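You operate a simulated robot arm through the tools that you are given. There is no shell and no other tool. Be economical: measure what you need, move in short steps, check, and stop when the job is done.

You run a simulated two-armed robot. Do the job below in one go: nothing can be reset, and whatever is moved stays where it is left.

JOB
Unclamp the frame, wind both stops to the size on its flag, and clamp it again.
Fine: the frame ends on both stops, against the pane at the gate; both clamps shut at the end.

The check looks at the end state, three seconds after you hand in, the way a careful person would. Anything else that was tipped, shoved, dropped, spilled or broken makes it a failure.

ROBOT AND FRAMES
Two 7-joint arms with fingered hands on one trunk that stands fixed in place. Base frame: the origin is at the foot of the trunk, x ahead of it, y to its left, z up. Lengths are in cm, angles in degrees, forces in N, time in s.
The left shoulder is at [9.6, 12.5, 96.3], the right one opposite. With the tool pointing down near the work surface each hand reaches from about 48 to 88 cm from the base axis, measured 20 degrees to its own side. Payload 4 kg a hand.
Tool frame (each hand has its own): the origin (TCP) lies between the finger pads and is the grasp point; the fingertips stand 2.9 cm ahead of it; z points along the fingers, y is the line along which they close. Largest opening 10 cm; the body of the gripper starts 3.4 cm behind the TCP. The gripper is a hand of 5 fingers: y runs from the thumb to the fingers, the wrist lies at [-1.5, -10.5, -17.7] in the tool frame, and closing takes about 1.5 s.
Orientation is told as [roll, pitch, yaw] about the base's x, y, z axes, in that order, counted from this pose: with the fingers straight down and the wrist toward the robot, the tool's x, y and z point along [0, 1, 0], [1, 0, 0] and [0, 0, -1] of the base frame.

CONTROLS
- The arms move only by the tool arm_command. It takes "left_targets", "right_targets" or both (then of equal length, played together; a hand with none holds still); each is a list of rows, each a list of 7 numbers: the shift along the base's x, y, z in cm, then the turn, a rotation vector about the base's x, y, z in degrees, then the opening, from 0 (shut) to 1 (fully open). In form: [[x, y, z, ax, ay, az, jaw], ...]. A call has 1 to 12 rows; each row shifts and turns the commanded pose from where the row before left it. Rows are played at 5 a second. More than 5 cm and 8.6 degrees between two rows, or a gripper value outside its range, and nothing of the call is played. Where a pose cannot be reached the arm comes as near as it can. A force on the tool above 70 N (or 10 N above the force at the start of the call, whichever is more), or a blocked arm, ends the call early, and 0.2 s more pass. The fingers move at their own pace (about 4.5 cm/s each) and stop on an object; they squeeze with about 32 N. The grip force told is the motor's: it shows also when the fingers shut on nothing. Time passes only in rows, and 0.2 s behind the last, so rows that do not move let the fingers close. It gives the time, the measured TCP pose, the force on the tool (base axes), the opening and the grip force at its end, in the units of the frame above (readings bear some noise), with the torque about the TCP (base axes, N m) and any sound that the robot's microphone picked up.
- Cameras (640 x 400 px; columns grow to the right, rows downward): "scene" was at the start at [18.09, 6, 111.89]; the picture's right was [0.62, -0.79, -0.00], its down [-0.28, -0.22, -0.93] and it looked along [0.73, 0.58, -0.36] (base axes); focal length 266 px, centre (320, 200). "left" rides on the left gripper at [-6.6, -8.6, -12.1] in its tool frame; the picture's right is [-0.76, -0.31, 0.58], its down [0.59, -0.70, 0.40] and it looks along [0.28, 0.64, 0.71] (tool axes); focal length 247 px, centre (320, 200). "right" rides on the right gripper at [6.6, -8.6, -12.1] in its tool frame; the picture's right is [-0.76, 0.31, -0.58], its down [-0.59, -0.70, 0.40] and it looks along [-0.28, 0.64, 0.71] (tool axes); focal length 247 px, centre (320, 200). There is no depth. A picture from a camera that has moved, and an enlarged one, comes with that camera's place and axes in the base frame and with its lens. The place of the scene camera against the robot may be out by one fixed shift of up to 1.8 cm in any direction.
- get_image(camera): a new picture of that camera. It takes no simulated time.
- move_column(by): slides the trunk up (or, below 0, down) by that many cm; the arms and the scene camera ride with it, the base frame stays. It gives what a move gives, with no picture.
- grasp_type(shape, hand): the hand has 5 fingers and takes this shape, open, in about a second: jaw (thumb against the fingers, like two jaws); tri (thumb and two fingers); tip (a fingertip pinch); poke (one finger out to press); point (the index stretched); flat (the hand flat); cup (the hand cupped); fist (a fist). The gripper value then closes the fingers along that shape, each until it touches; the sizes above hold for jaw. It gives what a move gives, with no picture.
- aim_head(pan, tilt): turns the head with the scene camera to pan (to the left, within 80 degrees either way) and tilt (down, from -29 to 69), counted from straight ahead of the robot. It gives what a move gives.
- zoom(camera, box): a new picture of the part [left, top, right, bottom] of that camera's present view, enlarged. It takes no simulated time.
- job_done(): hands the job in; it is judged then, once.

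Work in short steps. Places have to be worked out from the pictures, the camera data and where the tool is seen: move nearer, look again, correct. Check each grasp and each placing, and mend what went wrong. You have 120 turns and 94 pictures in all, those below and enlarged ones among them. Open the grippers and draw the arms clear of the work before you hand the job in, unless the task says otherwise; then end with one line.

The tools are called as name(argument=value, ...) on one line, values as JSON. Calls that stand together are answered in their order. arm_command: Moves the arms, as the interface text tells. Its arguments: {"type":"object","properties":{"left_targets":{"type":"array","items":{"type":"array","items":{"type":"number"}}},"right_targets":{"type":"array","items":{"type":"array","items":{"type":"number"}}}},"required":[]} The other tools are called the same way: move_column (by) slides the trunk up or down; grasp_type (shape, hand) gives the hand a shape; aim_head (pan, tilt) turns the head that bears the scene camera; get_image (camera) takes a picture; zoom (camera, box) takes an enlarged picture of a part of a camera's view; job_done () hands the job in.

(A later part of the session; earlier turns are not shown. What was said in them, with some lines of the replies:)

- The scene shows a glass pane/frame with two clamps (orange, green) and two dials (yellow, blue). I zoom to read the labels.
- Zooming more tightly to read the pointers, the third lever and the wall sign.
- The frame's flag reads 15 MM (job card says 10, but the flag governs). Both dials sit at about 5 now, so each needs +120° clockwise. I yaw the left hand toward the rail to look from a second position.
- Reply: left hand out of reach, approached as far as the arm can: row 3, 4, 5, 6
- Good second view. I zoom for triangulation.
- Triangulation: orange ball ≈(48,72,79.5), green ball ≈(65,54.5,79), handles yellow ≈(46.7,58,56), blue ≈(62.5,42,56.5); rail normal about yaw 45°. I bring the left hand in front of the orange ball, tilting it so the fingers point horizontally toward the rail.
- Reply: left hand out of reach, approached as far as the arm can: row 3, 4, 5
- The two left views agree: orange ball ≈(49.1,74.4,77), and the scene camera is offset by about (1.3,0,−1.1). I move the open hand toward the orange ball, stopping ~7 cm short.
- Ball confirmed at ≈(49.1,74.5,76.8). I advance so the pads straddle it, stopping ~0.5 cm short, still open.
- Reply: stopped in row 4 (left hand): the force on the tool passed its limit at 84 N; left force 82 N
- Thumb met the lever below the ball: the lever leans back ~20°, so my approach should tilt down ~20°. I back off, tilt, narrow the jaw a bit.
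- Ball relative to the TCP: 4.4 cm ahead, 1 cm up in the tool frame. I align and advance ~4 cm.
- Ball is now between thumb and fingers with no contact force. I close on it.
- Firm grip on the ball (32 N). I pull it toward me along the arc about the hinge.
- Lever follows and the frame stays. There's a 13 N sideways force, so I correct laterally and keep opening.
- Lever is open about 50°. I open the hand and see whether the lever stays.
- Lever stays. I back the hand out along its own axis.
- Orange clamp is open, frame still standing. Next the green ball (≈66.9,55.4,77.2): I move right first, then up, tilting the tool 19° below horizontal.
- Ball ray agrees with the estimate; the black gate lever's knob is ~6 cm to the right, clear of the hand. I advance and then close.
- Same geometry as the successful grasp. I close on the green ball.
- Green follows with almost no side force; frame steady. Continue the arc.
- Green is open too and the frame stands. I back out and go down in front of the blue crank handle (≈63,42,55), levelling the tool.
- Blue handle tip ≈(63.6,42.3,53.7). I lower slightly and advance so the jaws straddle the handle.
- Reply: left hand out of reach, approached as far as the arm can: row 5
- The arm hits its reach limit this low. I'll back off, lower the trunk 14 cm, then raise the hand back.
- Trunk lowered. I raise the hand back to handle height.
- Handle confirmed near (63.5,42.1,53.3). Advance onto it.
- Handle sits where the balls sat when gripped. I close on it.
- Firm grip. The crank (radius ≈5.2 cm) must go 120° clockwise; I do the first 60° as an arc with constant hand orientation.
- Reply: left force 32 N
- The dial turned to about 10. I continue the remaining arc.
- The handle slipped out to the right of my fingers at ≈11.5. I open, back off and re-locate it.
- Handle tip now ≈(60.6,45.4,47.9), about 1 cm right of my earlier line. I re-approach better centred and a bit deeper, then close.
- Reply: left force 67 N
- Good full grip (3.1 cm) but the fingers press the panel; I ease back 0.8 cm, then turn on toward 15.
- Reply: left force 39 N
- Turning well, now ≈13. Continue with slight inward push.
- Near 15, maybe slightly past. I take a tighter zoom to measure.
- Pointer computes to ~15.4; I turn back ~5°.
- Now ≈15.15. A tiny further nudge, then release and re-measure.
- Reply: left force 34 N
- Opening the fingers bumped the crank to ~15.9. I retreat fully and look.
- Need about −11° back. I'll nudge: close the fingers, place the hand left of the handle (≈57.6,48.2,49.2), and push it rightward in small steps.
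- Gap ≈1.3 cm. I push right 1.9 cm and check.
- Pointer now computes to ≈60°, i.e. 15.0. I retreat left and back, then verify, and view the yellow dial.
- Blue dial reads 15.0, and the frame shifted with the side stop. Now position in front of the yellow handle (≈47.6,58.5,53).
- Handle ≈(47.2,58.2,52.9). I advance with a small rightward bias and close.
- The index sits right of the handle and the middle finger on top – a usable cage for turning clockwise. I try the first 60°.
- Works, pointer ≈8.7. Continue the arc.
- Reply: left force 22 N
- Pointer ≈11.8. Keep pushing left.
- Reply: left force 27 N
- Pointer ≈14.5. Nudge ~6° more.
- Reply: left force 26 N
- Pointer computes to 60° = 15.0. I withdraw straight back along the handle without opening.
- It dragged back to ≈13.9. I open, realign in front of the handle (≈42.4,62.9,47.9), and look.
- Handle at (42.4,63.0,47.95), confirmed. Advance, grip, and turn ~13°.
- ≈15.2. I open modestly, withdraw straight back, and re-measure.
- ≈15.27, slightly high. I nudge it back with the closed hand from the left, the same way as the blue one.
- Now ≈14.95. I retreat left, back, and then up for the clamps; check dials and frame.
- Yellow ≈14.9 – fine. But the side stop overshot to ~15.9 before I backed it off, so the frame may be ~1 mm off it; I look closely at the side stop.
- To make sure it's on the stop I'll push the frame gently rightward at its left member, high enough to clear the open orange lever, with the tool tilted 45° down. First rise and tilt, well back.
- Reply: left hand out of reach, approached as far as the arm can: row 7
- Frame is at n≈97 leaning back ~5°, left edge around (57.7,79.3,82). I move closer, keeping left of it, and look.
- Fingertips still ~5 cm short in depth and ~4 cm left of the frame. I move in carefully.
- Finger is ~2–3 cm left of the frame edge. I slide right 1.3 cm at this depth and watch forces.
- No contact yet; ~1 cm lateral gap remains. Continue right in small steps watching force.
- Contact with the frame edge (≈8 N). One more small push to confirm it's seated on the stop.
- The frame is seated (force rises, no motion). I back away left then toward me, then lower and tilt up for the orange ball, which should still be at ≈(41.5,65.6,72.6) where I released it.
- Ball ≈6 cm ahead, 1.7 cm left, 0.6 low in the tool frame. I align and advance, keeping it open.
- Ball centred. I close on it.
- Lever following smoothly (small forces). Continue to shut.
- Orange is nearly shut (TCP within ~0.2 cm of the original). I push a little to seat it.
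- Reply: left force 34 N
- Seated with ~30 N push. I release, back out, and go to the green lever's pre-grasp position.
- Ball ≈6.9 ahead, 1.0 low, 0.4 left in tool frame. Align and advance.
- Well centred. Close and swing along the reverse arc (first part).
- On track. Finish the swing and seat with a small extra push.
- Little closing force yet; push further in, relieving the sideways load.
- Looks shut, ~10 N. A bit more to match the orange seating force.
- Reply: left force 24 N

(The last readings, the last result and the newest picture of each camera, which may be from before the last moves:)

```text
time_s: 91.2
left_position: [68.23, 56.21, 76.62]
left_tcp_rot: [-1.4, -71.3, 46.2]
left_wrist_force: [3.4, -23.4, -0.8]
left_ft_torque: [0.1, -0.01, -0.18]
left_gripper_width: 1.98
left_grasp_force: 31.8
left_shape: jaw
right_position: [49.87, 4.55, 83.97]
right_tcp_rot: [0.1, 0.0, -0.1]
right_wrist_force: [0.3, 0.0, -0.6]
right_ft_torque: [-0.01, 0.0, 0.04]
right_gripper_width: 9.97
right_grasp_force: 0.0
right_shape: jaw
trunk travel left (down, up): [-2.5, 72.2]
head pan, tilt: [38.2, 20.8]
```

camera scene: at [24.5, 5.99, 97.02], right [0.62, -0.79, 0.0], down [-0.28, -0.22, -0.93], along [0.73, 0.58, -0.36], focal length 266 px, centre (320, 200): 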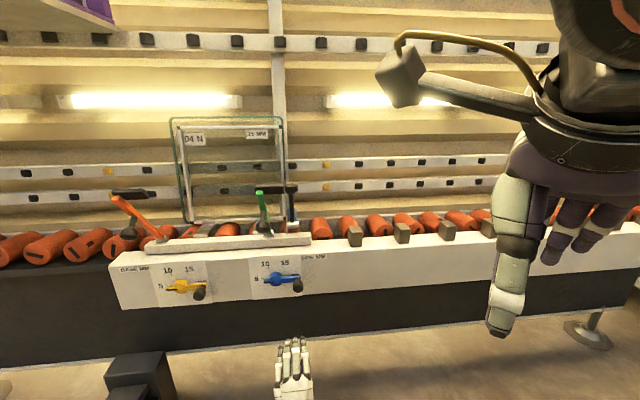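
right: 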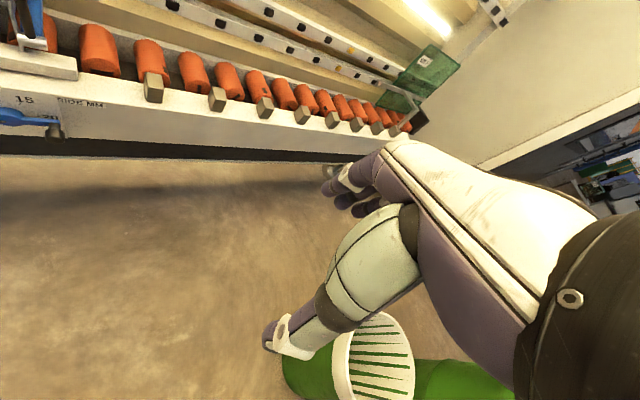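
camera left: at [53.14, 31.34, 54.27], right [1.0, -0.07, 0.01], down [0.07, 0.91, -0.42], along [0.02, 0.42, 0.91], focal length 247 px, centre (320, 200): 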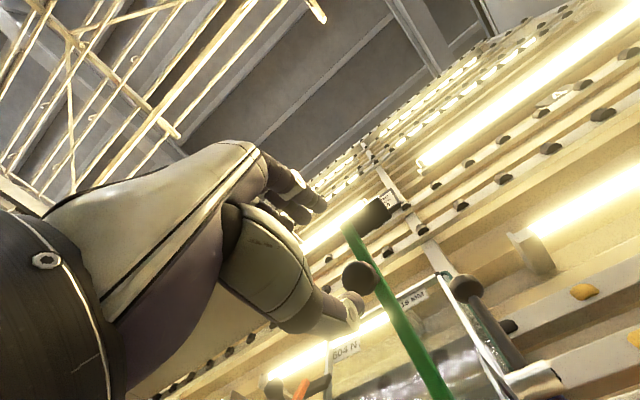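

Release the ball gently and look at the clamp.

arm_command(left_targets=[[0, 0, 0, 0, 0, 0, 0.3], [0, 0, 0, 0, 0, 0, 0.65], [0, 0, 0, 0, 0, 0, 0.65], [0, 0, 0, 0, 0, 0, 0.65], [-1.3, -1.3, 0.6, 0, 0, 0, 0.65], [-1.3, -1.3, 0.6, 0, 0, 0, 0.65], [-1.3, -1.3, 0.6, 0, 0, 0, 0.65], [-1.5, -1.5, 0.6, 0, 0, 0, 0.65], [-2.5, -2.5, 0.3, 0, 0, 0, 0.65]])

get_image(camera="left")

```text
time_s: 93.2
left_position: [60.07, 48.66, 79.43]
left_tcp_rot: [-1.7, -71.1, 46.6]
left_wrist_force: [0.2, 0.6, -0.5]
left_ft_torque: [-0.01, -0.02, 0.0]
left_gripper_width: 6.52
left_grasp_force: 0.2
left_shape: jaw
right_position: [49.85, 4.75, 83.94]
right_tcp_rot: [0.0, 0.0, -0.1]
right_wrist_force: [-0.3, 1.1, 1.2]
right_ft_torque: [0.0, 0.04, -0.01]
right_gripper_width: 9.96
right_grasp_force: 0.1
right_shape: jaw
trunk travel left (down, up): [-2.5, 72.2]
head pan, tilt: [38.2, 20.8]
```

```text
4 pictures are left
camera left: at [54.86, 33.97, 75.21], right [0.85, -0.22, -0.47], down [-0.31, 0.52, -0.8], along [0.42, 0.83, 0.37], focal length 247 px, centre (320, 200)
```

left: 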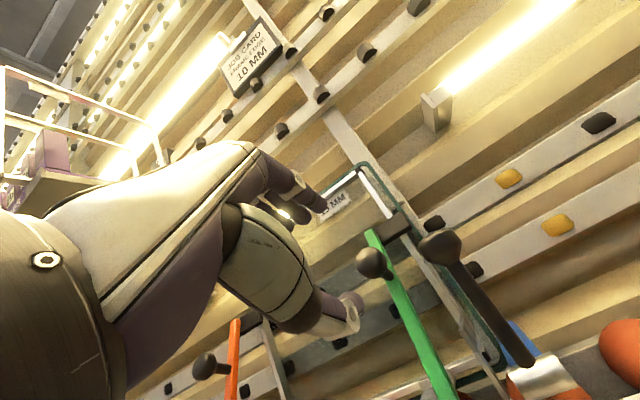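

Both balls are back at their closed positions (green ≈66.9,55.1,76.7; orange ≈48.9,74.4,77). I withdraw and check the scene.

arm_command(left_targets=[[-2.8, -2.8, 0.5, 0, 0, 0, 0.7], [-2.8, -2.8, 0.5, 0, 0, 0, 0.8], [-2.8, -2.8, 0.5, 0, 0, 0, 1], [-2.8, -2.0, 0.5, 0, 0, 0, 1], [-2.8, 0, 0.5, 0, 0, 0, 1], [-2.8, 1.5, 0.5, 0, 0, 0, 1], [-2.8, 2.5, 0.5, 0, 0, 0, 1], [-2.8, 2.5, 0.5, 0, 0, 0, 1]])

zoom(camera="scene", box=[130, 100, 330, 310])

zoom(camera="scene", box=[225, 140, 295, 240])

```text
time_s: 95.0
left_position: [49.35, 50.32, 80.62]
left_tcp_rot: [-1.7, -71.2, 46.6]
left_wrist_force: [0.2, -1.4, 0.1]
left_ft_torque: [0.02, 0.02, -0.04]
left_gripper_width: 9.98
left_grasp_force: 0.0
left_shape: jaw
left hand out of reach, approached as far as the arm can: row 3, 4, 5, 6, 7, 8
right_position: [49.93, 4.76, 83.92]
right_tcp_rot: [0.0, 0.0, -0.3]
right_wrist_force: [-0.8, -0.3, 0.5]
right_ft_torque: [-0.02, -0.01, -0.02]
right_gripper_width: 9.95
right_grasp_force: 0.1
right_shape: jaw
trunk travel left (down, up): [-2.5, 72.2]
head pan, tilt: [38.2, 20.8]
```

```text
1.90 times, centred on (230, 205) of scene
camera zoom: at [24.45, 5.96, 97.0], right [0.62, -0.79, 0.0], down [-0.28, -0.22, -0.93], along [0.73, 0.58, -0.36], focal length 506 px, centre (491, 190)
```

zoom: 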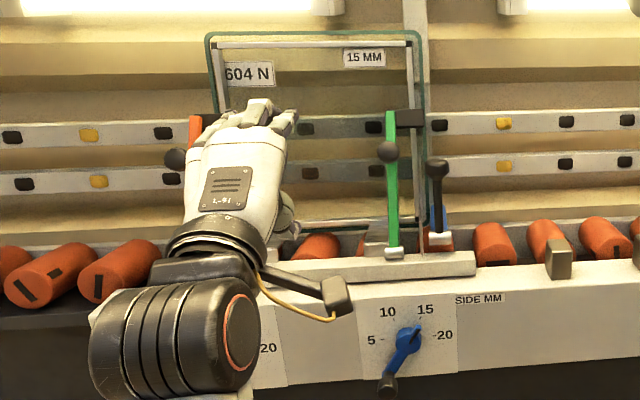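

```text
4.00 times, centred on (260, 190) of scene
camera zoom: at [24.45, 5.96, 97.0], right [0.62, -0.79, 0.0], down [-0.28, -0.22, -0.93], along [0.73, 0.58, -0.36], focal length 1062 px, centre (560, 240)
```

zoom: 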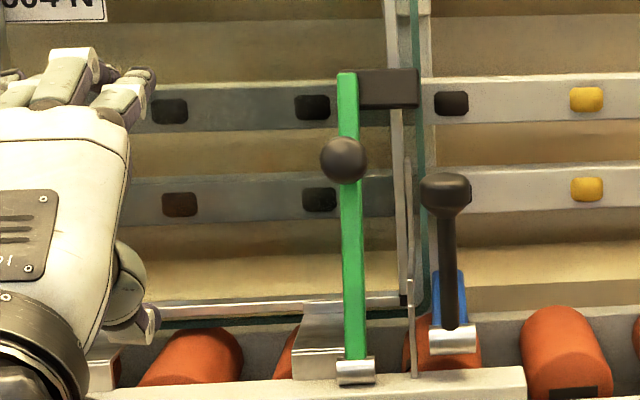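

Green clamp is shut on the frame and the side stop plate touches it. I move the arm further clear (up, tilting down) for a last check.

arm_command(left_targets=[[0, 0, 2.5, -5.6, 5.6, 0, 1], [0, 0, 2.5, -5.6, 5.6, 0, 1], [-0.5, -0.5, 2.5, -5.6, 5.6, 0, 1], [-0.5, -0.5, 2.5, -5.6, 5.6, 0, 1], [-0.5, -0.5, 2.5, -5.6, 5.6, 0, 1], [-0.5, -0.5, 2.5, -5.6, 5.6, 0, 1], [-0.5, -0.5, 2.5, -5.6, 5.6, 0, 1]])

zoom(camera="scene", box=[110, 100, 330, 310])

```text
time_s: 96.6
left_position: [47.61, 48.2, 97.91]
left_tcp_rot: [-0.3, -15.6, 45.3]
left_wrist_force: [-0.3, -0.2, 0.0]
left_ft_torque: [0.01, 0.0, -0.01]
left_gripper_width: 10.01
left_grasp_force: 0.0
left_shape: jaw
left hand out of reach, approached as far as the arm can: row 1
right_position: [49.84, 4.82, 83.9]
right_tcp_rot: [0.0, 0.0, 0.0]
right_wrist_force: [-0.3, -0.5, 0.3]
right_ft_torque: [0.01, 0.0, -0.02]
right_gripper_width: 9.97
right_grasp_force: 0.0
right_shape: jaw
trunk travel left (down, up): [-2.5, 72.2]
head pan, tilt: [38.2, 20.8]
```

```text
1.90 times, centred on (220, 205) of scene
camera zoom: at [24.46, 6.02, 97.0], right [0.62, -0.78, 0.0], down [-0.28, -0.22, -0.93], along [0.73, 0.58, -0.36], focal length 506 px, centre (510, 190)
```

zoom: 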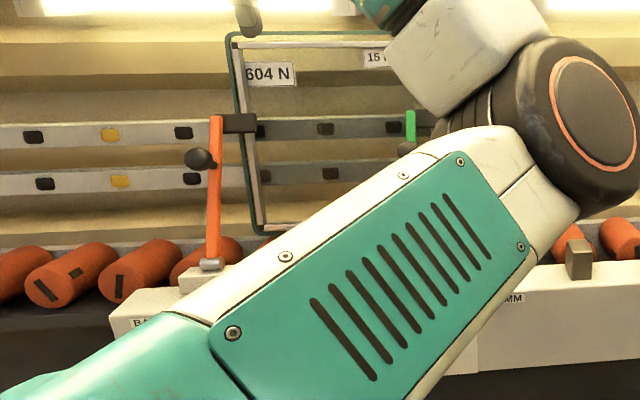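

Both clamps are shut with their pads on the frame, the dials read about 15, and the arm is clear with the gripper open. I hand in.

job_done()

```text
The job is handed in.
```

I unclamped the frame, wound both stops to the 15 mm on its flag (base reads about 14.9, side about 15.0), pushed it against the side stop and shut both clamps; I judged its seat on the base stop and pane by eye only.
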